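You operate a simulated robot arm through the tools that you are given. There is no shell and no other tool. Be economical: measure what you need, move in short steps, check, and stop when the job is done.

You are at the controls of a simulated robot arm. One attempt, no reset.

TASK
Lift the skewed pouch out of the pusher's way with air and isolator off.
Fine: pouch in the red tray; then switch both on again.

The check looks at the end state, three seconds after you hand in, the way a careful person would. Anything else that was tipped, shoved, dropped, spilled or broken makes it a failure.

THE ROBOT
A 7-joint arm with a fingered hand on a trunk, on a base that drives. Base frame: it is fixed to the floor where the robot stands at the start and does not move with it; the origin is under the middle of the robot, x ahead of it, y to its left, z up. Units: mm, rad, N and s.
With the tool pointing down near the work surface it reaches from about 300 to 820 mm from the robot's upright axis, wherever it stands. Its first joint turns from -2.007 to 2.007 rad. Places, roughly: air valve [200, -500, 700]; inside of the red tray [-400, -900, 800]; isolator switch [-500, -800, 700]; regulator knob [300, -500, 700]. Payload 5 kg.
The tool frame sits at the grasp point between the pads (the TCP): z along the fingers, y along the line on which they close. The tips reach 32 mm beyond it. The gripper opens to 160 mm. The gripper's body begins 89 mm behind the TCP. The gripper is a hand of 4 fingers: y runs from the thumb to the fingers, the wrist lies at [0, 0, -267] in the tool frame, and closing takes about 1.5 s.
Orientation is told as [roll, pitch, yaw] about the base's x, y, z axes, in that order, counted from this pose: with the fingers straight down and closing along the base's y, the tool's x points along the base's -x, its y along +y and its z along -z.

THE INTERFACE
- The arm moves only by the tool send_rows. Its argument "series" is one flat list of numbers, 6 for each row, row after row: the turn, a rotation vector about the tool's x, y, z in rad, then the shift along the tool's x, y, z in mm. In form: [wx, wy, wz, x, y, z, wx, wy, wz, x, y, z, ...]. A call has 1 to 12 rows; each row shifts and turns the commanded pose from where the row before left it, along the tool's axes as they then stand. "claw" is the finger opening in mm, from 0 to 160, set as the call begins (left out, the last holds). Rows are played at 5 a second. More than 50 mm and 0.15 rad between two rows, or a gripper value outside its range, and nothing of the call is played. Where a pose cannot be reached the arm comes as near as it can. A force on the tool above 40 N (or 10 N above the force at the start of the call, whichever is more), or a blocked arm, ends the call early, and 0.2 s more pass. Each finger travels about 108 mm/s and halts on what it meets, pressing with about 32 N; the grip force reading is that of the motor and also rises with nothing between the fingers. The clock runs only during rows and for 0.2 s after the last one: add rows that do not move to give the fingers time. The reply holds the time, the measured pose of the TCP, the force on the tool along the base axes, the opening and the grip force, in the units named above and with some noise, with the torque about the TCP (base axes, N m) and any sound that the robot's microphone picked up, and new pictures: "pictures" is both (left out), scene, wrist or none.
- Cameras (640 x 400 px; columns grow to the right, rows downward): "scene" is now at [-51, 66.1, 1443]; the picture's right is [-1.00, -0.03, 0.00], its down [-0.01, 0.59, -0.80] and it looks along [0.02, -0.80, -0.60] (base axes); focal length 264 px, centre (320, 200). "wrist" rides on the gripper at [80, -4, -114] in the tool frame; the picture's right is [0.05, 1.00, 0.00], its down [-0.82, 0.04, -0.58] and it looks along [-0.58, 0.03, 0.82] (tool axes); focal length 265 px, centre (320, 200). There is no depth. A picture from a camera that has moved, and an enlarged one, comes with that camera's place and axes in the base frame and with its lens. The place of the scene camera against the robot may be out by one fixed shift of up to 12 mm in any direction.
- raise_lower(by): slides the trunk up (or, below 0, down) by that many mm; the arm and the scene camera ride with it, the base frame stays. It gives what a move gives, with no picture.
- base_move(legs): drives the robot by 1 to 6 legs, each [ahead, turn to the left] in mm and rad, along the robot's own axes; the way and the turn of a leg run together, so that a leg with both is an arc; at most 1500 mm and 3.142 rad a leg. The arm and the cameras ride along, it lands a little off, and it stops where it bumps. It gives what a move gives, and a new picture of the scene camera.
- curl_fingers(finger1, finger2, finger3, thumb_bend): sets how far each is bent, from 0 (flat) to 1 (curled in); at 0.3 the hand is open as for a grip, at 0.7 the pads meet at the TCP. One left out holds its place. A second passes; each finger stops where it meets its share of the squeeze, and holds until it gets a number again. A gripper value or a shape takes the hand back. It gives what a move gives, with no picture; readings hold the bend of each and the force on the fingers (four entries, about 0 where the hand has none), thumb and palm.
- hand_shape(shape): the hand has 4 fingers and takes this shape, open, in about a second: jaw (thumb against the fingers, like two jaws); tri (thumb and two fingers); tip (a fingertip pinch); poke (one finger out to press); point (the index stretched); flat (the hand flat); cup (the hand cupped); fist (a fist). The gripper value then closes the fingers along that shape, each until it touches; the sizes above hold for jaw. It gives what a move gives, with no picture.
- aim_head(pan, tilt): turns the head with the scene camera to pan (to the left, within 2.705 rad either way) and tilt (down, from -0.506 to 1.204), counted from straight ahead of the robot. It gives what a move gives, and a new picture of the scene camera.
- zoom(camera, box): a new picture of the part [left, top, right, bottom] of that camera's present view, enlarged. The clock stands still meanwhile.
- job_done(): hands the job in; it is judged then, once.

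Go step by step. Nothing tells you exact positions but the pictures and the camera data: compare them with the known pose of the tool, close in by small moves and look again before you grip or let go. The budget is 120 turns and 260 pictures, counting those below and the enlarged ones. Unless the task says otherwise, let go and move clear before handing in, and close with one line.

The tools are called after "Call:" as name(argument=value, ...) on one line, values as JSON. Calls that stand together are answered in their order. send_rows: Moves the arm, as the interface text tells. Its arguments: {"type":"object","properties":{"series":{"type":"array"},"claw":{"type":"number"},"pictures":{"type":"string","enum":["both","scene","wrist","none"]}},"required":["series"]} The other tools are called the same way: raise_lower (by) slides the trunk up or down; hand_shape (shape) gives the hand a shape; curl_fingers (finger1, finger2, finger3, thumb_bend) moves the fingers one by one; base_move (legs) drives the base; aim_head (pan, tilt) turns the head that bears the scene camera; zoom (camera, box) takes an enlarged picture of a part of a camera's view; job_done () hands the job in.

At the start:

```text
t: 0.0
eef_pos: [-95.8, -537.1, 1086.9]
tool_rot: [0.0, -0.001, 0.001]
contact_force: [-0.7, 0.9, -0.2]
moment: [-0.03, -0.02, -0.03]
width: 159.6
grasp_force: 0.0
shape: jaw
bend: [0.3, 0.3, 0.3, 0.3]
finger forces: [0.1, 0.1, 0.1, 0.1, 0.0, 0.1]
trunk travel left (down, up): [-550.0, 440.0]
robot x, y, heading: [-0.2, 0.4, -0.004]
head pan, tilt: [-1.546, 0.637]
```

scene: 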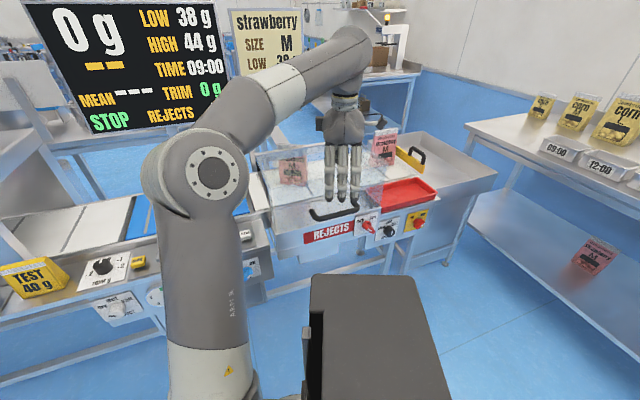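
wrist: 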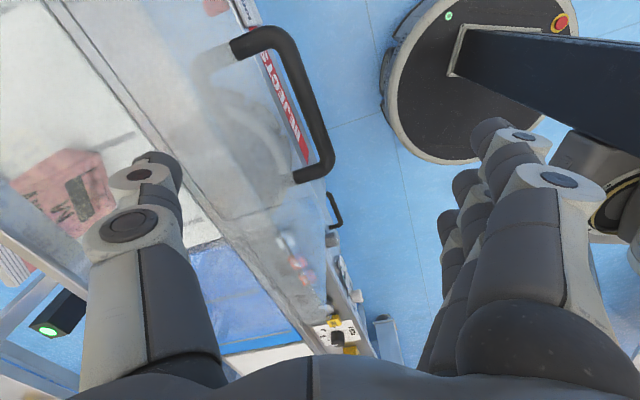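

I see a reject station in front of the arm (to the robot's right, -y), with a transparent hood, a red tray, and panel controls. I zoom in to read it.

Call:
zoom(camera="scene", box=[230, 110, 470, 260])

Call:
zoom(camera="scene", box=[340, 190, 440, 252])

Call:
zoom(camera="scene", box=[0, 220, 280, 395])

Call:
zoom(camera="scene", box=[30, 0, 310, 140])

```text
2.67 times, centred on (350, 185) of scene
camera zoom: at [-51.0, 66.1, 1443.0], right [-1.0, -0.03, 0.0], down [-0.01, 0.59, -0.8], along [0.02, -0.8, -0.6], focal length 705 px, centre (240, 240)
```

zoom: 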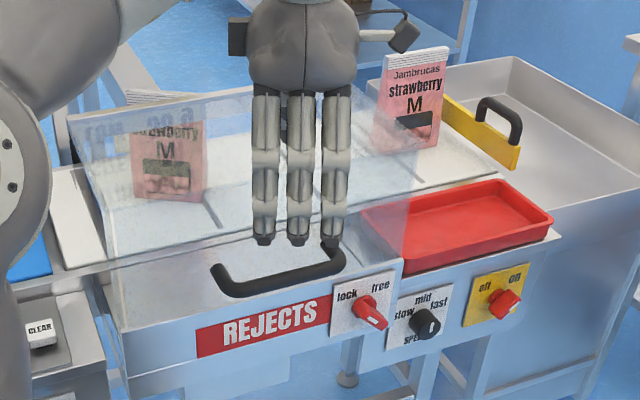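

```text
6.40 times, centred on (390, 221) of scene
camera zoom: at [-51.0, 66.1, 1443.0], right [-1.0, -0.03, 0.0], down [-0.01, 0.59, -0.8], along [0.02, -0.8, -0.6], focal length 1691 px, centre (-128, 66)
```

zoom: 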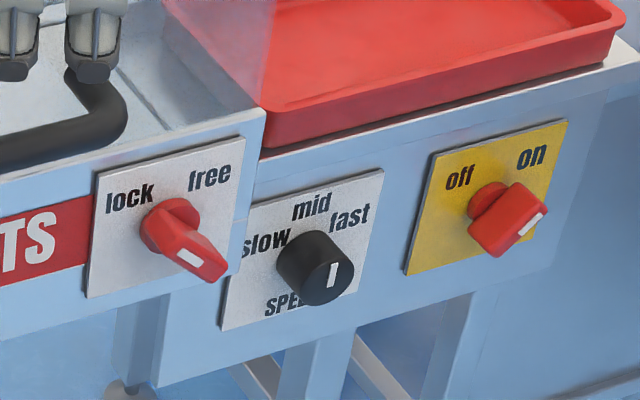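

```text
2.29 times, centred on (140, 308) of scene
camera zoom: at [-51.0, 66.1, 1443.0], right [-1.0, -0.03, 0.0], down [-0.01, 0.59, -0.8], along [0.02, -0.8, -0.6], focal length 604 px, centre (731, -46)
```

zoom: 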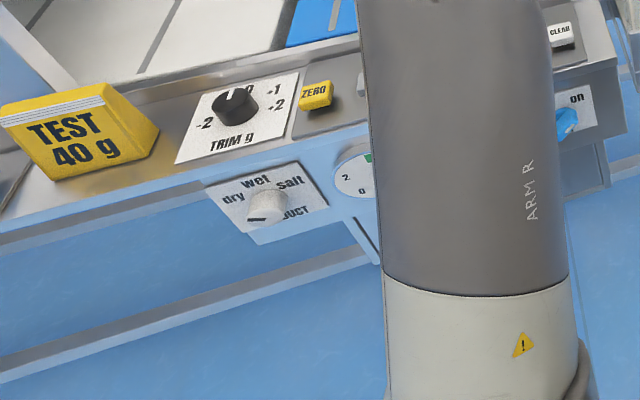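

```text
2.29 times, centred on (170, 70) of scene
camera zoom: at [-51.0, 66.1, 1443.0], right [-1.0, -0.03, 0.0], down [-0.01, 0.59, -0.8], along [0.02, -0.8, -0.6], focal length 604 px, centre (663, 497)
```

zoom: 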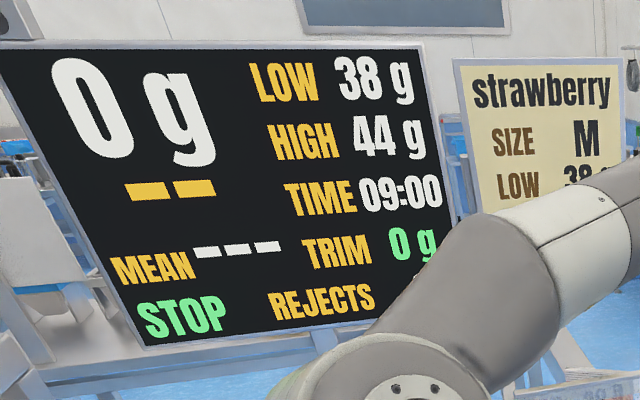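

The pink pouches sit on the line under a clear hood; controls are below. I raise the trunk for a better look down.

Call:
raise_lower(by=350)

Call:
aim_head(pan=-1.65, tilt=0.9)

```text
t: 3.4
eef_pos: [-96.9, -536.2, 1438.6]
tool_rot: [0.001, 0.0, 0.0]
contact_force: [-0.2, -0.3, 0.0]
moment: [-0.02, 0.02, 0.02]
width: 159.9
grasp_force: 0.0
shape: jaw
bend: [0.3, 0.3, 0.3, 0.3]
finger forces: [0.0, 0.1, 0.1, 0.1, 0.0, 0.1]
trunk travel left (down, up): [-900.0, 90.0]
robot x, y, heading: [-1.7, -2.3, -0.003]
head pan, tilt: [-1.546, 0.637]
```

```text
t: 4.2
eef_pos: [-96.9, -535.7, 1438.4]
tool_rot: [0.0, -0.001, -0.002]
contact_force: [0.2, -0.8, -0.1]
moment: [-0.04, 0.03, -0.01]
width: 159.7
grasp_force: 0.0
shape: jaw
bend: [0.3, 0.3, 0.3, 0.3]
finger forces: [0.0, 0.0, 0.1, 0.1, 0.1, 0.0]
trunk travel left (down, up): [-900.0, 90.0]
robot x, y, heading: [4.0, -0.7, 0.003]
head pan, tilt: [-1.649, 0.901]
camera scene: at [-59.1, 77.9, 1771.5], right [-1.0, 0.08, 0.0], down [0.06, 0.78, -0.62], along [-0.05, -0.62, -0.78], focal length 264 px, centre (320, 200)
```

scene: 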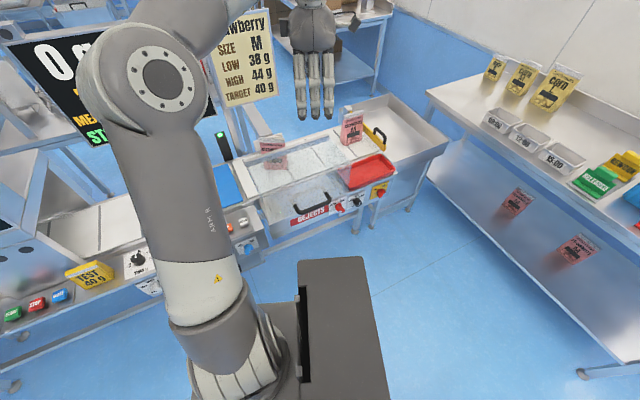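

Call:
zoom(camera="scene", box=[210, 90, 450, 240])

Call:
zoom(camera="scene", box=[220, 110, 360, 198])

Call:
zoom(camera="scene", box=[320, 90, 460, 178])

Call:
zoom(camera="scene", box=[320, 180, 400, 230])

Call:
zoom(camera="scene", box=[0, 190, 280, 340])

```text
2.67 times, centred on (330, 165) of scene
camera zoom: at [-59.1, 77.9, 1771.5], right [-1.0, 0.08, 0.0], down [0.06, 0.78, -0.62], along [-0.05, -0.62, -0.78], focal length 705 px, centre (293, 293)
```

zoom: 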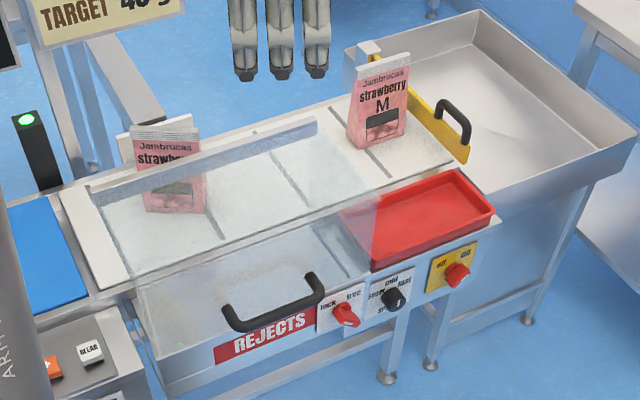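

```text
4.55 times, centred on (290, 154) of scene
camera zoom: at [-59.1, 77.9, 1771.5], right [-1.0, 0.08, 0.0], down [0.06, 0.78, -0.62], along [-0.05, -0.62, -0.78], focal length 1201 px, centre (456, 409)
```

zoom: 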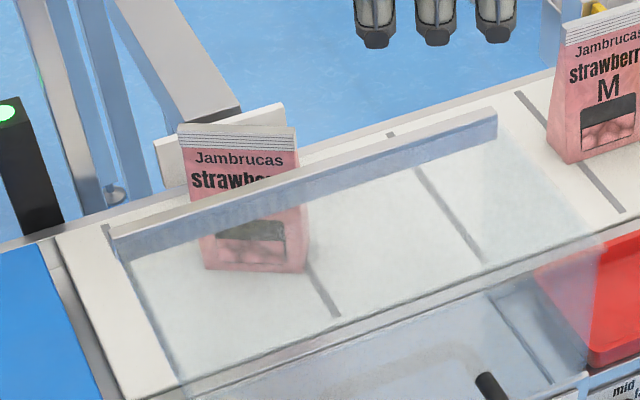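

```text
4.55 times, centred on (390, 134) of scene
camera zoom: at [-59.1, 77.9, 1771.5], right [-1.0, 0.08, 0.0], down [0.06, 0.78, -0.62], along [-0.05, -0.62, -0.78], focal length 1201 px, centre (2, 500)
```

zoom: 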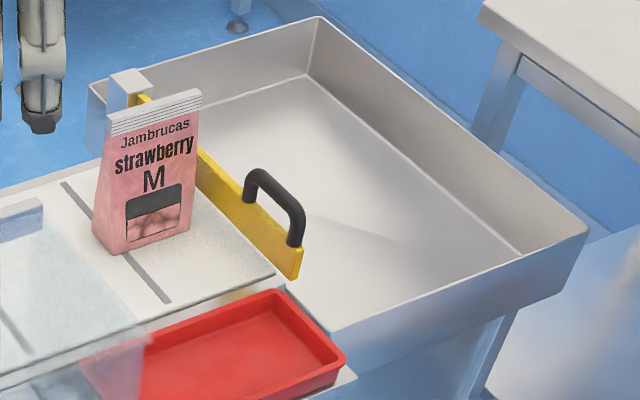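

```text
8.00 times, centred on (360, 205) of scene
camera zoom: at [-59.1, 77.9, 1771.5], right [-1.0, 0.08, 0.0], down [0.06, 0.78, -0.62], along [-0.05, -0.62, -0.78], focal length 2114 px, centre (0, 160)
```

zoom: 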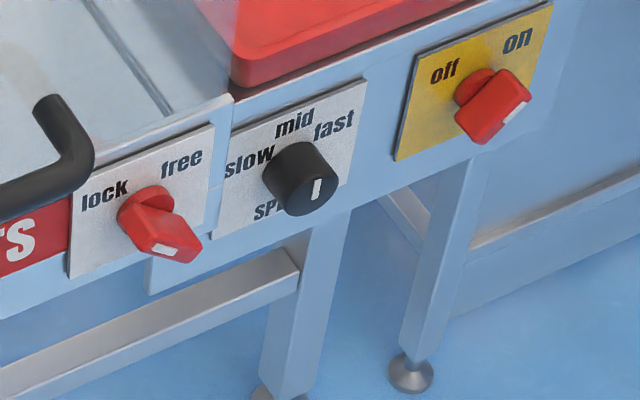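

```text
2.29 times, centred on (140, 265) of scene
camera zoom: at [-59.1, 77.9, 1771.5], right [-1.0, 0.08, 0.0], down [0.06, 0.78, -0.62], along [-0.05, -0.62, -0.78], focal length 604 px, centre (731, 51)
```

zoom: 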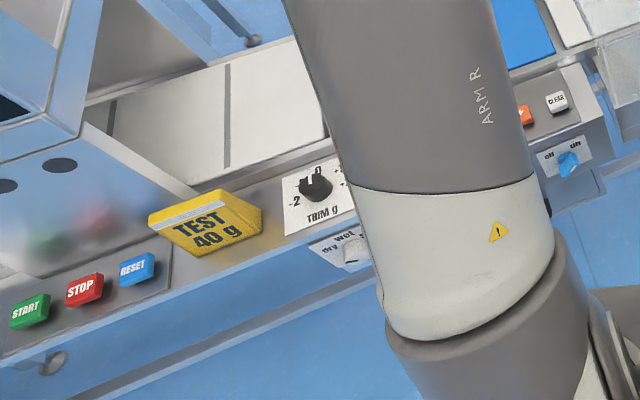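

The skewed pouch appears to stand in front of the white pusher plate, near [33,-930], belt at z≈770. The machine is yawed about -0.34 rad; I'll move the base so that I face it squarely and have room for turning the knobs.

Call:
base_move(legs=[[-330, 0], [0, -1.23]])

Call:
aim_head(pan=0.0, tilt=0.75)

```text
t: 9.5
eef_pos: [-871.1, -82.4, 1437.2]
tool_rot: [0.0, 0.001, -1.241]
contact_force: [-1.0, 0.7, 0.2]
moment: [0.01, -0.02, 0.02]
width: 160.0
grasp_force: 0.0
shape: jaw
bend: [0.3, 0.3, 0.3, 0.3]
finger forces: [0.0, 0.1, 0.0, 0.0, 0.0, 0.0]
trunk travel left (down, up): [-900.0, 90.0]
robot x, y, heading: [-332.4, -0.5, -1.244]
head pan, tilt: [-1.649, 0.901]
camera scene: at [-269.8, 85.1, 1771.4], right [-0.25, 0.97, 0.0], down [0.76, 0.19, -0.62], along [-0.6, -0.15, -0.78], focal length 264 px, centre (320, 200)
```

scene: 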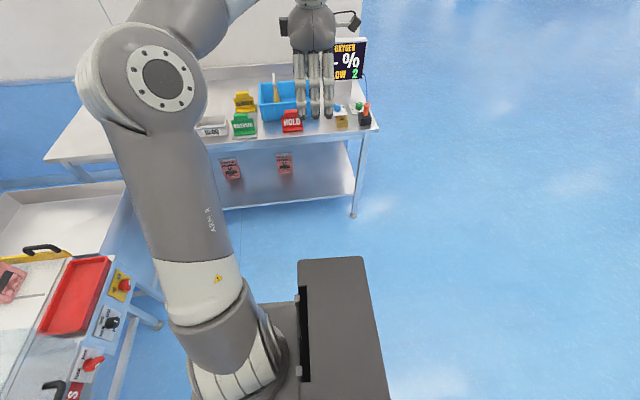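

```text
t: 11.2
eef_pos: [-871.1, -80.8, 1438.9]
tool_rot: [0.002, 0.001, -1.242]
contact_force: [-0.3, 0.3, -0.2]
moment: [-0.04, 0.01, 0.0]
width: 160.3
grasp_force: 0.0
shape: jaw
bend: [0.3, 0.3, 0.3, 0.3]
finger forces: [0.1, 0.1, 0.0, 0.0, 0.1, 0.0]
trunk travel left (down, up): [-900.0, 90.0]
robot x, y, heading: [-331.0, -0.5, -1.239]
head pan, tilt: [0.0, 0.75]
camera scene: at [-169.8, 25.2, 1783.3], right [-0.95, -0.32, 0.0], down [-0.22, 0.65, -0.73], along [0.24, -0.69, -0.68], focal length 264 px, centre (320, 200)
```

scene: 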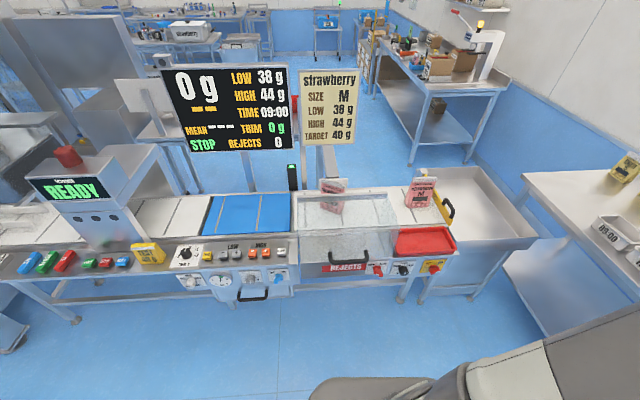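

Now the view is squared to the machine; the arm is out of the way. I zoom in on the controls and pouch.

Call:
zoom(camera="scene", box=[280, 160, 470, 285])

Call:
zoom(camera="scene", box=[160, 230, 310, 310])

Call:
zoom(camera="scene", box=[280, 160, 400, 240])

Call:
zoom(camera="scene", box=[350, 250, 460, 285])

```text
3.20 times, centred on (375, 222) of scene
camera zoom: at [-169.8, 25.2, 1783.3], right [-0.95, -0.32, 0.0], down [-0.22, 0.65, -0.73], along [0.24, -0.69, -0.68], focal length 846 px, centre (144, 128)
```

zoom: 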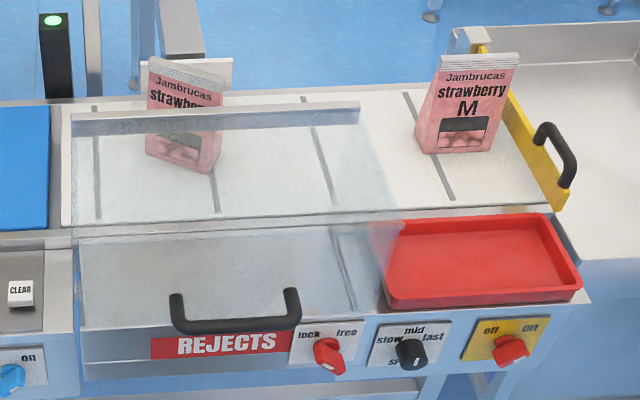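

```text
4.27 times, centred on (235, 270) of scene
camera zoom: at [-169.8, 25.2, 1783.3], right [-0.95, -0.32, 0.0], down [-0.22, 0.65, -0.73], along [0.24, -0.69, -0.68], focal length 1128 px, centre (683, -99)
```

zoom: 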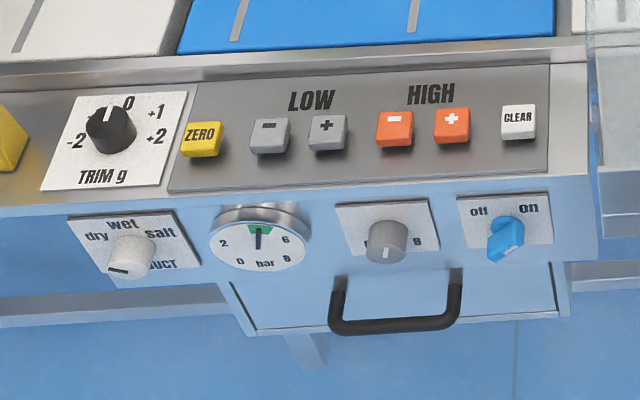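

```text
5.00 times, centred on (340, 200) of scene
camera zoom: at [-169.8, 25.2, 1783.3], right [-0.95, -0.32, 0.0], down [-0.22, 0.65, -0.73], along [0.24, -0.69, -0.68], focal length 1321 px, centre (220, 200)
```

zoom: 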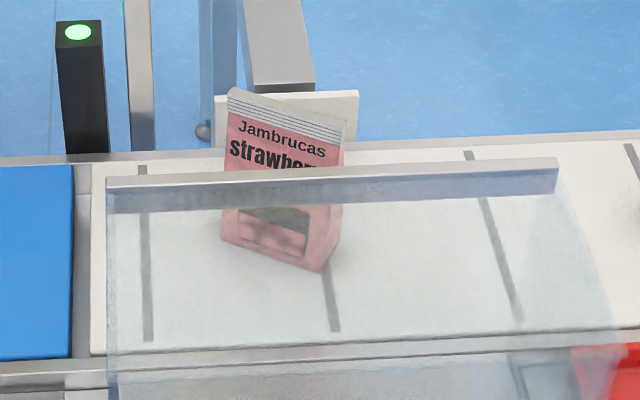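

```text
5.82 times, centred on (405, 268) of scene
camera zoom: at [-169.8, 25.2, 1783.3], right [-0.95, -0.32, 0.0], down [-0.22, 0.65, -0.73], along [0.24, -0.69, -0.68], focal length 1538 px, centre (-174, -193)
```

zoom: 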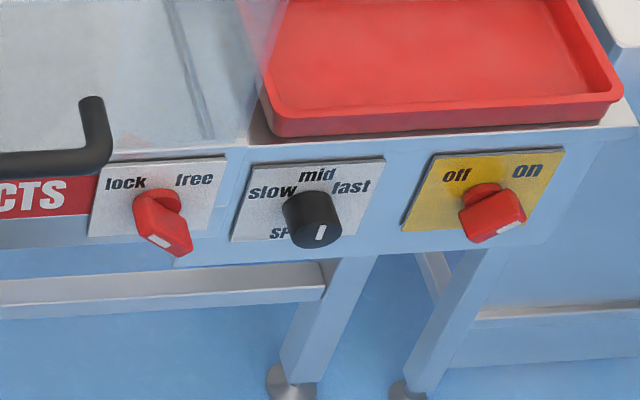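

The skewed pouch is confirmed (left, in front of the pusher). Valve knob ≈ [240,-552,625], isolator ≈ [-460,-801,676]; both currently "on". I swing the arm round to the front.

Call:
send_rows(series=[0, 0, -0.09, -48.7, -6.6, 0, 0, 0, -0.09, -48.7, -6.6, 0, 0, 0, -0.09, -48.7, -6.6, 0, 0, 0, -0.09, -48.7, -6.6, 0, 0, 0, -0.09, -48.7, -6.6, 0, 0, 0, -0.09, -48.7, -6.6, 0, 0, 0, -0.09, -48.7, -6.6, 0, 0, 0, -0.09, -48.7, -6.6, 0, 0, 0, -0.09, -48.7, -6.6, 0, 0, 0, -0.09, -48.7, -6.6, 0, 0, 0, -0.09, -48.7, -6.6, 0, 0, 0, -0.09, -48.7, -6.6, 0], pictures="none")

Call:
send_rows(series=[0, 0, -0.09, -48.7, -6.6, 0, 0, 0, -0.09, -48.7, -6.6, 0, 0, 0, -0.09, -48.7, -6.6, 0, 0, 0, -0.09, -48.7, -6.6, 0, 0, 0, -0.09, -48.7, -6.6, 0, 0, 0, -0.09, -48.7, -6.6, 0, 0, 0, -0.09, -48.7, -6.6, 0, 0, 0, -0.09, -48.7, -6.6, 0, 0, 0, -0.09, -48.7, -6.6, 0, 0, 0, -0.09, -48.7, -6.6, 0, 0, 0, -0.09, -48.7, -6.6, 0, 0, 0, -0.09, -48.7, -6.6, 0], pictures="scene")

```text
t: 13.8
eef_pos: [-508.4, -516.6, 1440.0]
tool_rot: [-0.001, 0.002, -0.161]
contact_force: [0.4, -0.3, 0.3]
moment: [0.01, 0.05, 0.01]
width: 160.0
grasp_force: 0.1
shape: jaw
bend: [0.3, 0.3, 0.3, 0.3]
finger forces: [0.0, 0.0, 0.0, 0.0, 0.0, 0.1]
trunk travel left (down, up): [-900.0, 90.0]
robot x, y, heading: [-332.7, -0.2, -1.239]
head pan, tilt: [0.0, 0.75]
```

```text
t: 16.4
eef_pos: [40.1, -403.9, 1438.4]
tool_rot: [0.0, 0.002, 0.921]
contact_force: [-0.4, 1.0, -0.4]
moment: [0.0, 0.04, 0.0]
width: 159.7
grasp_force: 0.1
shape: jaw
bend: [0.3, 0.3, 0.3, 0.3]
finger forces: [0.0, 0.0, 0.0, 0.1, 0.0, 0.0]
trunk travel left (down, up): [-900.0, 90.0]
robot x, y, heading: [-334.4, -0.7, -1.242]
head pan, tilt: [0.0, 0.75]
camera scene: at [-167.6, 26.3, 1783.1], right [-0.95, -0.32, 0.0], down [-0.22, 0.64, -0.73], along [0.24, -0.69, -0.68], focal length 264 px, centre (320, 200)
```

scene: 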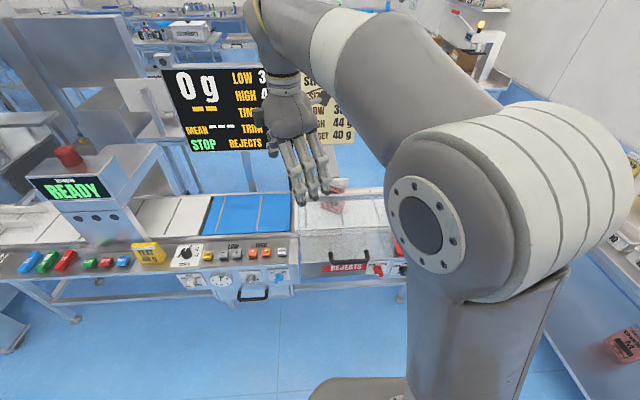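

The arm is in front now. I turn the hand to yaw 1.90 and then tilt it horizontal, pointing at the machine.

Call:
send_rows(series=[0, 0, -0.14, 0, 0, 0, 0, 0, -0.14, 0, 0, 0, 0, 0, -0.14, 0, 0, 0, 0, 0, -0.14, 0, 0, 0, 0, 0, -0.14, 0, 0, 0, 0, 0, -0.14, 0, 0, 0, 0, 0, -0.14, 0, 0, 0, 0, 0, 0, 30, -45, 0, 0, 0, 0, 30, -45, 0, 0, 0, 0, 30, -45, 0], pictures="none")

Call:
send_rows(series=[0, 0.1428, 0, 0, 0, 0, 0, 0.1428, 0, 0, 0, 0, 0, 0.1428, 0, 0, 0, 0, 0, 0.1428, 0, 0, 0, 0, 0, 0.1428, 0, 0, 0, 0, 0, 0.1428, 0, 0, 0, 0, 0, 0.1428, 0, 0, 0, 0, 0, 0.1428, 0, 0, 0, 0, 0, 0.1428, 0, 0, 0, 0, 0, 0.1428, 0, 0, 0, 0, 0, 0.1428, 0, 0, 0, 0], pictures="both")

```text
refused: row 8 steps farther than a row can; nothing moved
```

```text
t: 18.8
eef_pos: [38.6, -404.5, 1436.1]
tool_rot: [-2.776, 1.568, -1.855]
contact_force: [-0.2, 0.2, -0.6]
moment: [0.03, 0.01, -0.03]
width: 160.0
grasp_force: 0.1
shape: jaw
bend: [0.3, 0.3, 0.3, 0.3]
finger forces: [0.0, 0.1, 0.1, 0.1, 0.0, 0.0]
trunk travel left (down, up): [-900.0, 90.0]
robot x, y, heading: [-331.6, -0.2, -1.241]
head pan, tilt: [0.0, 0.75]
camera scene: at [-168.1, 25.5, 1783.2], right [-0.95, -0.32, 0.0], down [-0.22, 0.65, -0.73], along [0.24, -0.69, -0.68], focal length 264 px, centre (320, 200)
camera wrist: at [110.7, -316.1, 1518.1], right [-0.79, 0.6, 0.05], down [0.32, 0.48, -0.82], along [-0.52, -0.63, -0.57], focal length 265 px, centre (320, 200)
```

scene: 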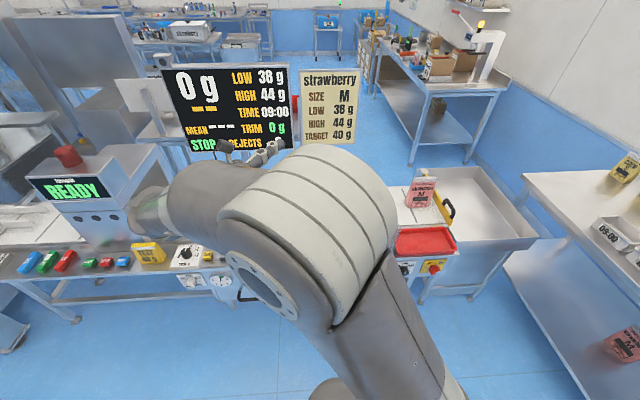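
wrist: 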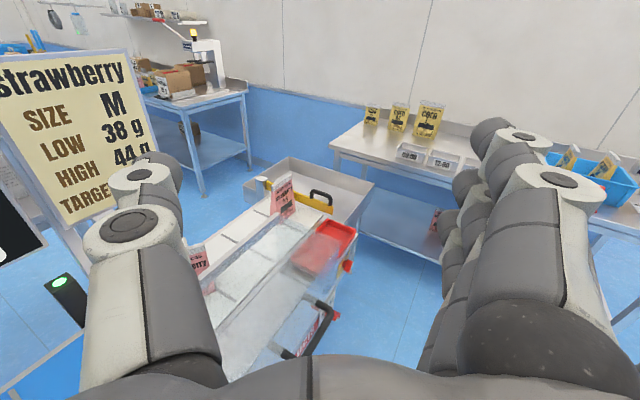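

The refused call left the yaw undone, so now I turn the (already horizontal) hand about its x to face the machine and shift left.

Call:
send_rows(series=[0.14, 0, 0, 0, 0, 0, 0.14, 0, 0, 0, 0, 0, 0.14, 0, 0, 0, 0, 0, 0.14, 0, 0, 0, 0, 0, 0.14, 0, 0, 0, 0, 0, 0.14, 0, 0, 0, 0, 0, 0.14, 0, 0, 0, 0, 0, 0, 0, 0, 0, -35.3, 21.9, 0, 0, 0, 0, -35.3, 21.9, 0, 0, 0, 0, -35.3, 21.9, 0, 0, 0, 0, -35.3, 21.9], pictures="both")

```text
t: 21.2
eef_pos: [204.8, -435.1, 1450.0]
tool_rot: [0.873, 1.564, 2.771]
contact_force: [0.7, 0.4, 0.3]
moment: [-0.06, 0.0, -0.07]
width: 160.4
grasp_force: 0.1
shape: jaw
bend: [0.3, 0.3, 0.3, 0.3]
finger forces: [0.1, 0.0, 0.0, 0.0, 0.0, 0.0]
out of reach, approached as far as the arm can: row 8, 9
trunk travel left (down, up): [-900.0, 90.0]
robot x, y, heading: [-330.9, 1.4, -1.241]
head pan, tilt: [0.0, 0.75]
camera scene: at [-165.7, 26.6, 1782.9], right [-0.95, -0.32, 0.0], down [-0.22, 0.64, -0.73], along [0.24, -0.69, -0.68], focal length 264 px, centre (320, 200)
camera wrist: at [172.8, -326.8, 1531.0], right [-0.95, -0.32, 0.06], down [-0.23, 0.54, -0.81], along [0.23, -0.78, -0.58], focal length 265 px, centre (320, 200)
```

scene: 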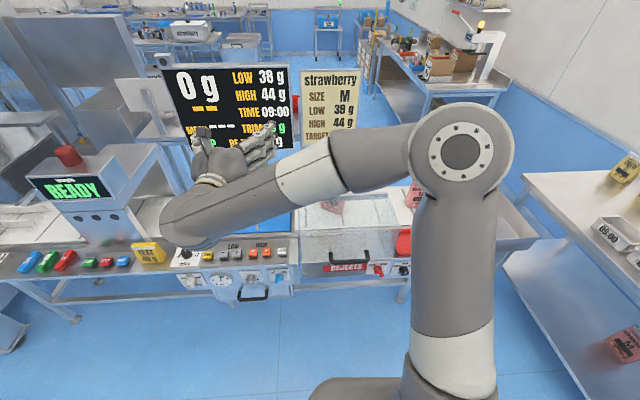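
wrist: 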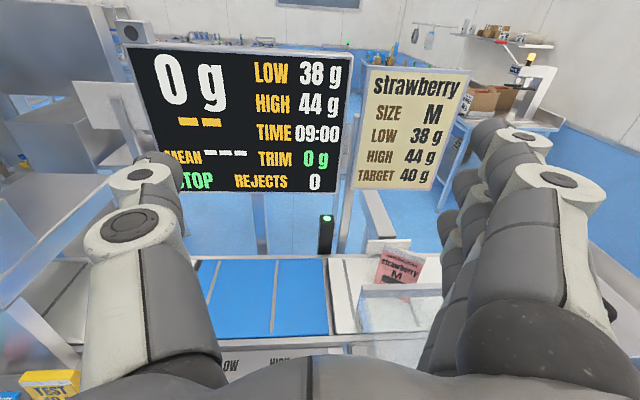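

Hand is facing the panel. I lower the trunk toward the valve's height.

Call:
raise_lower(by=-600)

Call:
send_rows(series=[0, 0, 0, 0, 0, 0], pictures="both")

```text
refused: -600 is not a number from -400 to 400
```

```text
t: 21.6
eef_pos: [203.1, -435.2, 1449.8]
tool_rot: [0.697, 1.563, 2.597]
contact_force: [0.0, -0.5, -0.7]
moment: [0.01, -0.03, -0.04]
width: 160.1
grasp_force: 0.1
shape: jaw
bend: [0.3, 0.3, 0.3, 0.3]
finger forces: [0.0, 0.1, 0.1, 0.0, 0.0, 0.1]
trunk travel left (down, up): [-900.0, 90.0]
robot x, y, heading: [-334.3, 0.4, -1.241]
head pan, tilt: [0.0, 0.75]
camera scene: at [-167.6, 25.8, 1783.1], right [-0.95, -0.32, 0.0], down [-0.22, 0.65, -0.73], along [0.24, -0.69, -0.68], focal length 264 px, centre (320, 200)
camera wrist: at [170.9, -327.5, 1531.3], right [-0.95, -0.32, 0.06], down [-0.23, 0.54, -0.81], along [0.23, -0.78, -0.58], focal length 265 px, centre (320, 200)
```

scene: 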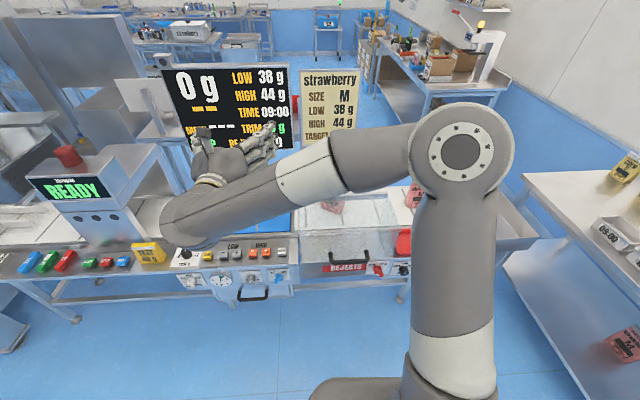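
wrist: 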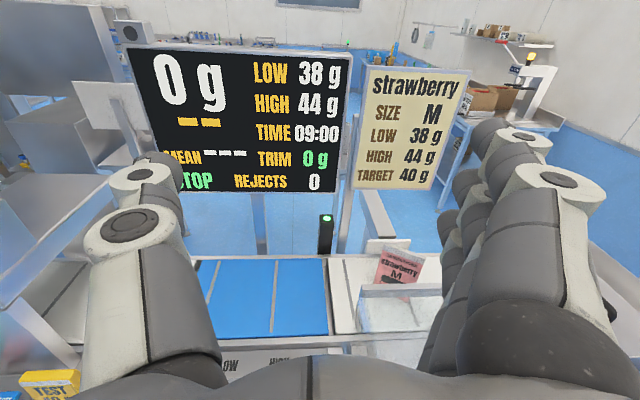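

Call:
raise_lower(by=-400)

Call:
aim_head(pan=0.1, tilt=0.75)

```text
t: 25.4
eef_pos: [201.4, -435.3, 1050.6]
tool_rot: [0.575, 1.565, 2.473]
contact_force: [0.4, -0.2, -0.4]
moment: [-0.02, 0.0, 0.0]
width: 160.2
grasp_force: 0.0
shape: jaw
bend: [0.3, 0.3, 0.3, 0.3]
finger forces: [0.0, 0.1, 0.0, 0.0, 0.1, 0.1]
trunk travel left (down, up): [-500.0, 490.0]
robot x, y, heading: [-335.2, 0.1, -1.245]
head pan, tilt: [0.0, 0.75]
```

```text
t: 26.1
eef_pos: [201.1, -435.6, 1050.1]
tool_rot: [0.581, 1.567, 2.479]
contact_force: [0.6, 1.0, -0.1]
moment: [0.0, 0.03, -0.01]
width: 159.8
grasp_force: 0.0
shape: jaw
bend: [0.3, 0.3, 0.3, 0.3]
finger forces: [0.0, 0.0, 0.0, 0.1, 0.1, 0.0]
trunk travel left (down, up): [-500.0, 490.0]
robot x, y, heading: [-331.8, -3.7, -1.242]
head pan, tilt: [0.099, 0.75]
camera scene: at [-161.7, 28.3, 1383.3], right [-0.91, -0.42, 0.0], down [-0.28, 0.62, -0.73], along [0.3, -0.67, -0.68], focal length 264 px, centre (320, 200)
```

scene: 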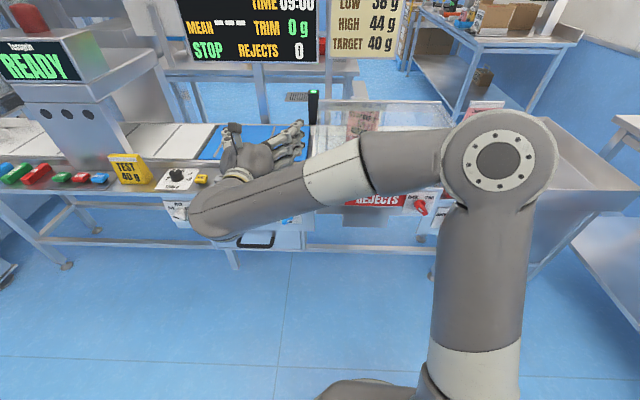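

Call:
raise_lower(by=-340)

Call:
send_rows(series=[0, 0, 0, 0, 0, 0], pictures="both")

```text
t: 29.4
eef_pos: [200.8, -435.6, 710.9]
tool_rot: [0.578, 1.565, 2.476]
contact_force: [0.3, 0.4, -0.1]
moment: [0.0, 0.01, -0.02]
width: 159.8
grasp_force: 0.1
shape: jaw
bend: [0.3, 0.3, 0.3, 0.3]
finger forces: [0.0, 0.0, 0.1, 0.0, 0.0, 0.1]
trunk travel left (down, up): [-160.0, 830.0]
robot x, y, heading: [-330.0, -3.0, -1.243]
head pan, tilt: [0.099, 0.75]
```

```text
t: 29.8
eef_pos: [201.0, -435.7, 710.4]
tool_rot: [0.576, 1.566, 2.475]
contact_force: [0.1, -0.5, 0.2]
moment: [-0.01, -0.01, 0.0]
width: 159.7
grasp_force: 0.0
shape: jaw
bend: [0.3, 0.3, 0.3, 0.3]
finger forces: [0.0, 0.0, 0.0, 0.1, 0.0, 0.1]
trunk travel left (down, up): [-160.0, 830.0]
robot x, y, heading: [-330.9, -2.0, -1.237]
head pan, tilt: [0.099, 0.75]
camera scene: at [-161.7, 28.4, 1043.3], right [-0.91, -0.42, 0.0], down [-0.28, 0.62, -0.73], along [0.3, -0.67, -0.68], focal length 264 px, centre (320, 200)
camera wrist: at [169.2, -327.8, 791.7], right [-0.95, -0.32, 0.05], down [-0.23, 0.54, -0.81], along [0.23, -0.78, -0.58], focal length 265 px, centre (320, 200)
```

scene: 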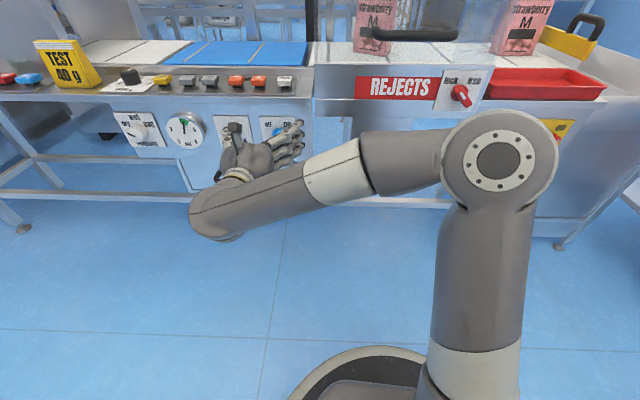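
wrist: 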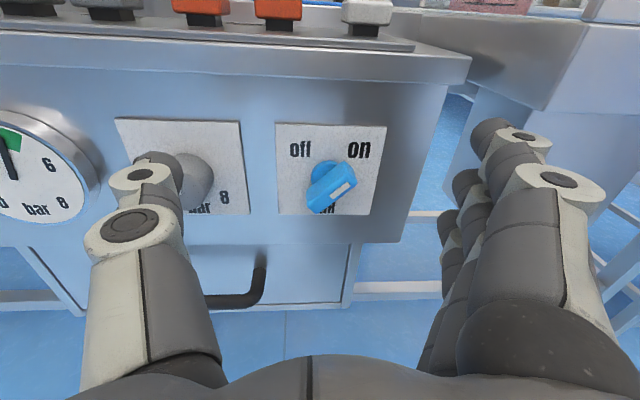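

Call:
zoom(camera="wrist", box=[260, 110, 400, 230])

```text
3.33 times, centred on (330, 170) of wrist
camera zoom: at [169.2, -327.8, 791.7], right [-0.95, -0.32, 0.05], down [-0.23, 0.54, -0.81], along [0.23, -0.78, -0.58], focal length 885 px, centre (287, 300)
```

zoom: 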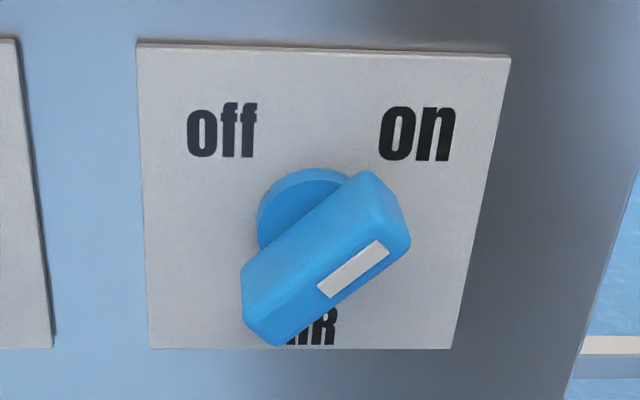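

The knob bar clearly points to "on" at 45°. I move down and 20 mm right for a second view to triangulate its place.

Call:
send_rows(series=[0, 0, 0, -35, 10, 0, 0, 0, 0, -35, 10, 0], pictures="wrist")

Call:
zoom(camera="wrist", box=[240, 30, 380, 150])

```text
t: 30.4
eef_pos: [191.2, -428.6, 691.2]
tool_rot: [0.553, 1.539, 2.443]
contact_force: [-0.2, 0.4, -0.2]
moment: [-0.03, 0.02, 0.0]
width: 160.0
grasp_force: 0.0
shape: jaw
bend: [0.3, 0.3, 0.3, 0.3]
finger forces: [0.1, 0.0, 0.0, 0.0, 0.0, 0.1]
out of reach, approached as far as the arm can: row 1, 2
trunk travel left (down, up): [-160.0, 830.0]
robot x, y, heading: [-333.8, 0.3, -1.244]
head pan, tilt: [0.099, 0.75]
camera wrist: at [162.2, -320.3, 774.8], right [-0.95, -0.31, 0.07], down [-0.24, 0.55, -0.8], along [0.21, -0.77, -0.6], focal length 265 px, centre (320, 200)
```

wrist: 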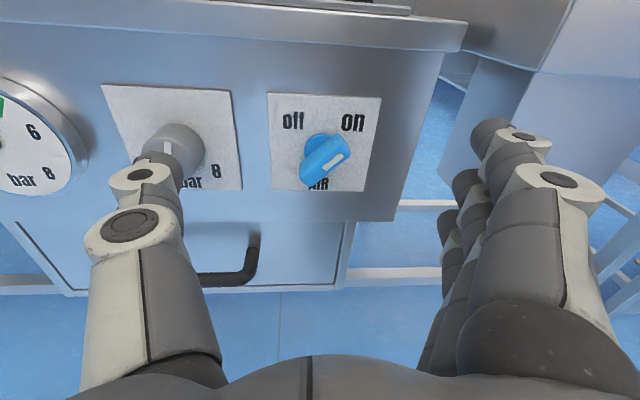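

```text
3.33 times, centred on (310, 90) of wrist
camera zoom: at [162.2, -320.3, 774.8], right [-0.95, -0.31, 0.07], down [-0.24, 0.55, -0.8], along [0.21, -0.77, -0.6], focal length 885 px, centre (353, 567)
```

zoom: 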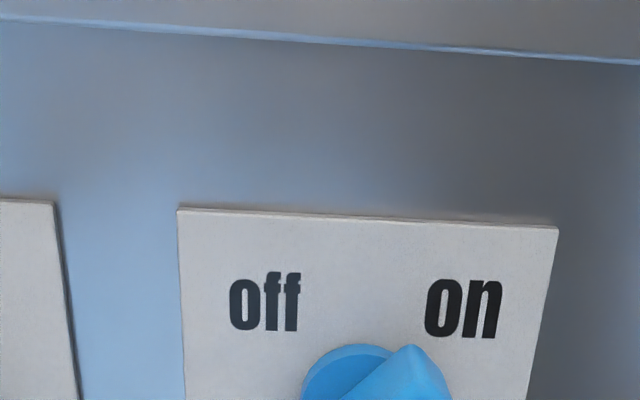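

The arm is near its limit here, so I use the trunk for height and back the base off a little for room.

Call:
base_move(legs=[[-80, 0]])

Call:
raise_lower(by=-60)

Call:
send_rows(series=[0, 0, 0, 0, 0, 20, 0, 0, 0, 0, 0, 20], pictures="wrist")

```text
t: 31.5
eef_pos: [165.9, -350.6, 690.7]
tool_rot: [0.548, 1.54, 2.435]
contact_force: [0.2, 0.2, 0.6]
moment: [0.0, 0.03, 0.0]
width: 160.0
grasp_force: 0.0
shape: jaw
bend: [0.3, 0.3, 0.3, 0.3]
finger forces: [0.0, 0.0, 0.0, 0.0, 0.0, 0.1]
trunk travel left (down, up): [-160.0, 830.0]
robot x, y, heading: [-355.1, 78.5, -1.242]
head pan, tilt: [0.099, 0.75]
camera scene: at [-187.6, 104.2, 1043.3], right [-0.91, -0.42, 0.0], down [-0.28, 0.62, -0.73], along [0.3, -0.67, -0.68], focal length 264 px, centre (320, 200)
```

scene: 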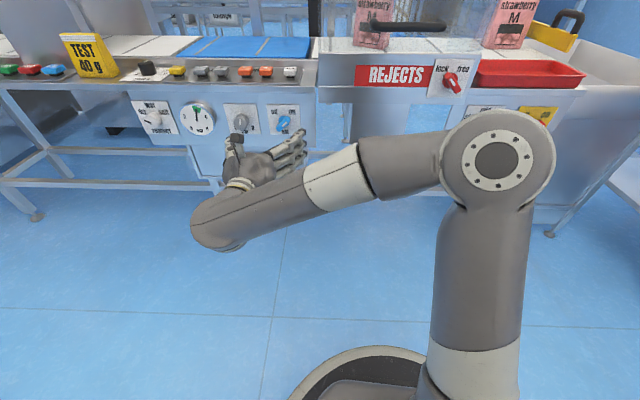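

```text
t: 32.5
eef_pos: [165.7, -351.3, 631.7]
tool_rot: [0.549, 1.539, 2.439]
contact_force: [0.7, -0.4, -0.3]
moment: [0.0, 0.06, 0.03]
width: 160.4
grasp_force: 0.1
shape: jaw
bend: [0.3, 0.3, 0.3, 0.3]
finger forces: [0.0, 0.1, 0.0, 0.0, 0.0, 0.0]
trunk travel left (down, up): [-100.0, 890.0]
robot x, y, heading: [-359.8, 74.7, -1.239]
head pan, tilt: [0.099, 0.75]
```

```text
t: 33.1
eef_pos: [178.9, -390.0, 632.3]
tool_rot: [0.547, 1.53, 2.434]
contact_force: [-0.3, -0.6, 0.3]
moment: [0.02, 0.0, 0.0]
width: 160.1
grasp_force: 0.2
shape: jaw
bend: [0.3, 0.3, 0.3, 0.3]
finger forces: [0.0, 0.0, 0.0, 0.0, 0.1, 0.1]
out of reach, approached as far as the arm can: row 2
trunk travel left (down, up): [-100.0, 890.0]
robot x, y, heading: [-357.9, 73.8, -1.239]
head pan, tilt: [0.099, 0.75]
camera wrist: at [150.6, -283.7, 717.0], right [-0.95, -0.31, 0.07], down [-0.24, 0.56, -0.79], along [0.21, -0.77, -0.6], focal length 265 px, centre (320, 200)
```

wrist: 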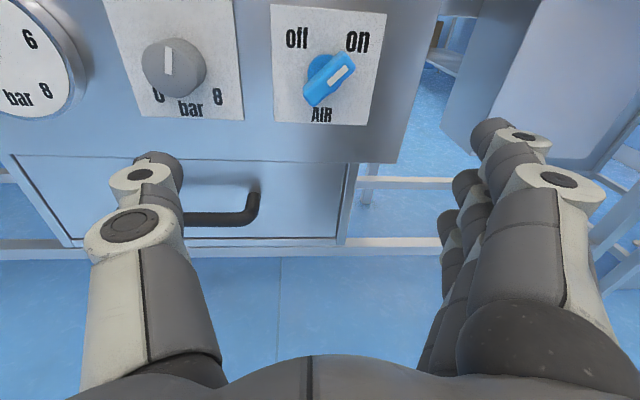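

Knob front ≈ [216,-523,660] by the wrist camera. I raise to its height, level the hand and roll it 45° so the fingers close across the bar, with a smaller opening.

Call:
raise_lower(by=28)

Call:
send_rows(series=[0, 0.03, 0, 0, 0, 0, 0, 0, 0.131, 0, 0, 0, 0, 0, 0.131, 0, 0, 0, 0, 0, 0.131, 0, 0, 0, 0, 0, 0.131, 0, 0, 0, 0, 0, 0.131, 0, 0, 0, 0, 0, 0.131, 0, 0, 0, 0, 0, 0, 0, 0, 0], claw=90, pictures="both")

```text
t: 33.8
eef_pos: [178.9, -391.2, 660.3]
tool_rot: [0.543, 1.53, 2.429]
contact_force: [-0.1, 0.8, 0.0]
moment: [-0.01, 0.03, -0.04]
width: 159.8
grasp_force: 0.0
shape: jaw
bend: [0.3, 0.3, 0.3, 0.3]
finger forces: [0.0, 0.0, 0.0, 0.1, 0.0, 0.0]
trunk travel left (down, up): [-128.0, 862.0]
robot x, y, heading: [-355.9, 75.7, -1.246]
head pan, tilt: [0.099, 0.75]
```

```text
t: 35.6
eef_pos: [174.8, -358.1, 902.7]
tool_rot: [-1.458, 0.852, 0.401]
contact_force: [-0.6, -0.3, 0.4]
moment: [-0.02, 0.01, 0.01]
width: 90.4
grasp_force: 0.1
shape: jaw
bend: [0.71, 0.71, 0.72, 0.7]
finger forces: [0.0, 0.0, 0.1, 0.1, 0.1, 0.0]
out of reach, approached as far as the arm can: row 1, 2, 3, 4, 5, 6, 7
trunk travel left (down, up): [-128.0, 862.0]
robot x, y, heading: [-360.8, 71.0, -1.241]
head pan, tilt: [0.099, 0.75]
camera scene: at [-187.6, 104.2, 1011.3], right [-0.91, -0.42, 0.0], down [-0.28, 0.62, -0.73], along [0.3, -0.67, -0.68], focal length 264 px, centre (320, 200)
camera wrist: at [94.4, -270.9, 975.0], right [-0.76, -0.2, -0.62], down [0.29, 0.75, -0.6], along [0.58, -0.63, -0.51], focal length 265 px, centre (320, 200)
```

scene: 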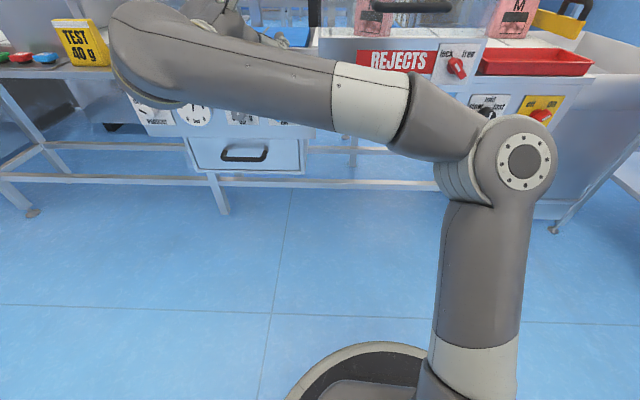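
wrist: 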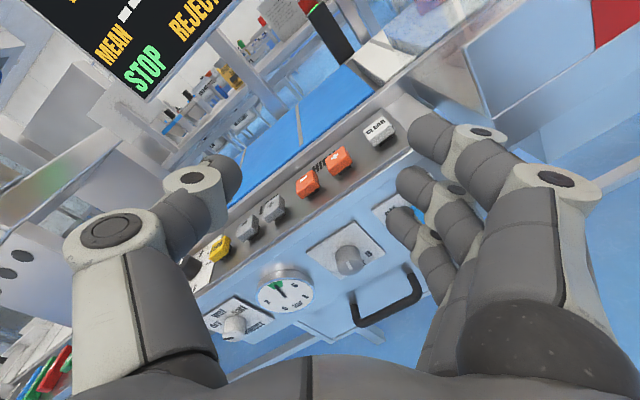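

The hand hit a wrist limit and veered (no contact). The knob is better taken straight ahead of the robot, so I raise and shift the base sideways by 349 mm.

Call:
raise_lower(by=300)

Call:
base_move(legs=[[0, 1.571], [349, 0], [0, -1.571]])

```text
t: 38.6
eef_pos: [175.1, -358.8, 1202.2]
tool_rot: [-1.459, 0.851, 0.396]
contact_force: [-0.1, 0.5, -0.1]
moment: [0.01, 0.01, -0.01]
width: 90.5
grasp_force: 0.0
shape: jaw
bend: [0.71, 0.71, 0.72, 0.7]
finger forces: [0.0, 0.0, 0.0, 0.1, 0.1, 0.1]
trunk travel left (down, up): [-428.0, 562.0]
robot x, y, heading: [-354.6, 75.6, -1.243]
head pan, tilt: [0.099, 0.75]
```

```text
t: 48.5
eef_pos: [512.7, -239.7, 1203.2]
tool_rot: [-1.458, 0.853, 0.409]
contact_force: [-0.5, 0.8, 0.1]
moment: [0.01, -0.04, 0.0]
width: 90.7
grasp_force: 0.1
shape: jaw
bend: [0.71, 0.71, 0.72, 0.7]
finger forces: [0.0, 0.0, 0.0, 0.0, 0.0, 0.0]
trunk travel left (down, up): [-428.0, 562.0]
robot x, y, heading: [-28.0, 190.2, -1.229]
head pan, tilt: [0.099, 0.75]
camera scene: at [145.3, 219.8, 1311.3], right [-0.91, -0.42, 0.0], down [-0.29, 0.62, -0.73], along [0.31, -0.66, -0.68], focal length 264 px, centre (320, 200)
```

scene: 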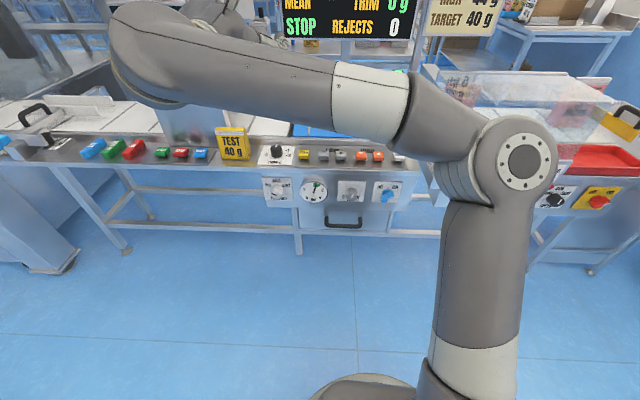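

The hand is already rolled 45° facing the panel. I slide it right until it is straight ahead of the robot.

Call:
send_rows(series=[0, 0, 0, 30.4, 34.4, 0, 0, 0, 0, 30.4, 34.4, 0, 0, 0, 0, 30.4, 34.4, 0, 0, 0, 0, 30.4, 34.4, 0, 0, 0, 0, 30.4, 34.4, 0, 0, 0, 0, 30.4, 34.4, 0, 0, 0, 0, 30.4, 34.4, 0, 0, 0, 0, 30.4, 34.4, 0], pictures="both")

```text
t: 50.3
eef_pos: [164.3, -356.3, 1204.7]
tool_rot: [-1.461, 0.851, 0.407]
contact_force: [0.7, -0.2, 0.4]
moment: [0.03, 0.02, -0.07]
width: 90.4
grasp_force: 0.0
shape: jaw
bend: [0.71, 0.71, 0.72, 0.7]
finger forces: [0.1, 0.0, 0.0, 0.0, 0.0, 0.1]
trunk travel left (down, up): [-428.0, 562.0]
robot x, y, heading: [-23.9, 189.2, -1.23]
head pan, tilt: [0.099, 0.75]
camera scene: at [145.3, 219.8, 1311.3], right [-0.91, -0.42, 0.0], down [-0.29, 0.62, -0.73], along [0.31, -0.66, -0.68], focal length 264 px, centre (320, 200)
camera wrist: at [83.0, -269.8, 1276.4], right [-0.76, -0.21, -0.61], down [0.28, 0.75, -0.6], along [0.59, -0.63, -0.51], focal length 265 px, centre (320, 200)
```

scene: 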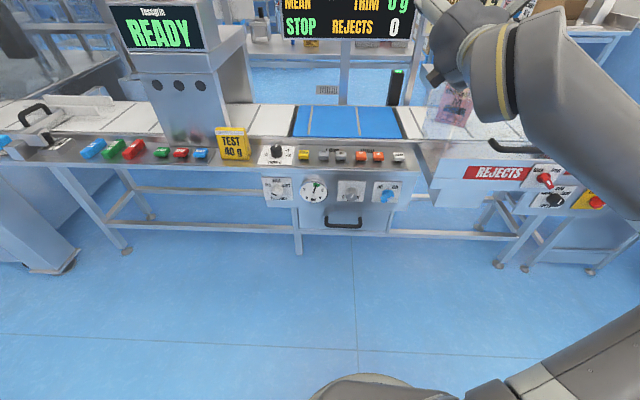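
wrist: 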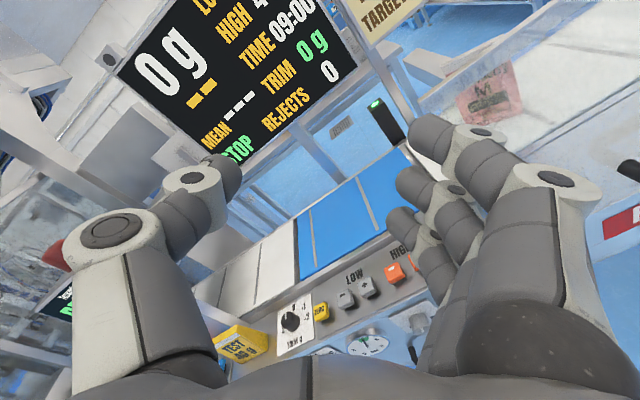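

Call:
raise_lower(by=-400)

Call:
send_rows(series=[0, 0, 0, -30, 26, 0, 0, 0, 0, -30, 26, 0], pictures="both")

```text
t: 54.1
eef_pos: [164.3, -356.9, 804.5]
tool_rot: [-1.458, 0.851, 0.409]
contact_force: [0.5, -0.2, -1.0]
moment: [0.07, 0.0, 0.01]
width: 90.5
grasp_force: 0.0
shape: jaw
bend: [0.71, 0.71, 0.72, 0.7]
finger forces: [0.0, 0.0, 0.1, 0.0, 0.0, 0.1]
trunk travel left (down, up): [-28.0, 962.0]
robot x, y, heading: [-23.1, 193.9, -1.232]
head pan, tilt: [0.099, 0.75]
```

```text
t: 54.7
eef_pos: [162.7, -352.1, 726.1]
tool_rot: [-1.46, 0.852, 0.406]
contact_force: [-0.7, 0.4, 0.7]
moment: [0.0, 0.0, 0.0]
width: 90.7
grasp_force: 0.0
shape: jaw
bend: [0.71, 0.71, 0.72, 0.7]
finger forces: [0.0, 0.1, 0.0, 0.0, 0.1, 0.0]
trunk travel left (down, up): [-28.0, 962.0]
robot x, y, heading: [-28.4, 192.7, -1.23]
head pan, tilt: [0.099, 0.75]
camera scene: at [145.1, 219.9, 911.4], right [-0.91, -0.42, 0.0], down [-0.29, 0.62, -0.73], along [0.31, -0.66, -0.68], focal length 264 px, centre (320, 200)
camera wrist: at [81.2, -265.0, 798.1], right [-0.76, -0.21, -0.61], down [0.28, 0.75, -0.6], along [0.59, -0.63, -0.51], focal length 265 px, centre (320, 200)
```

scene: 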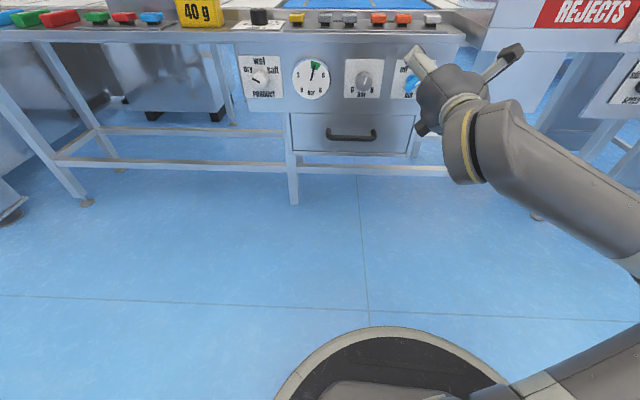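
wrist: 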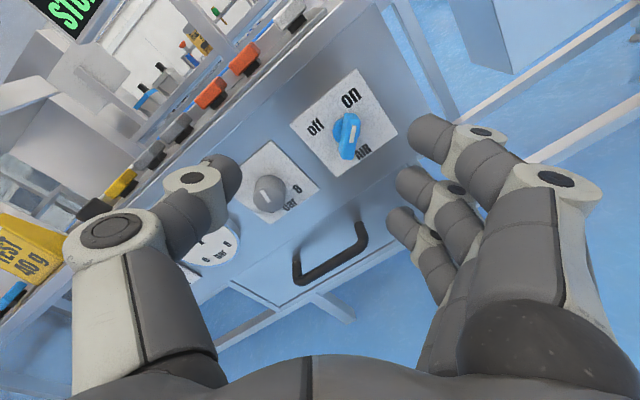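

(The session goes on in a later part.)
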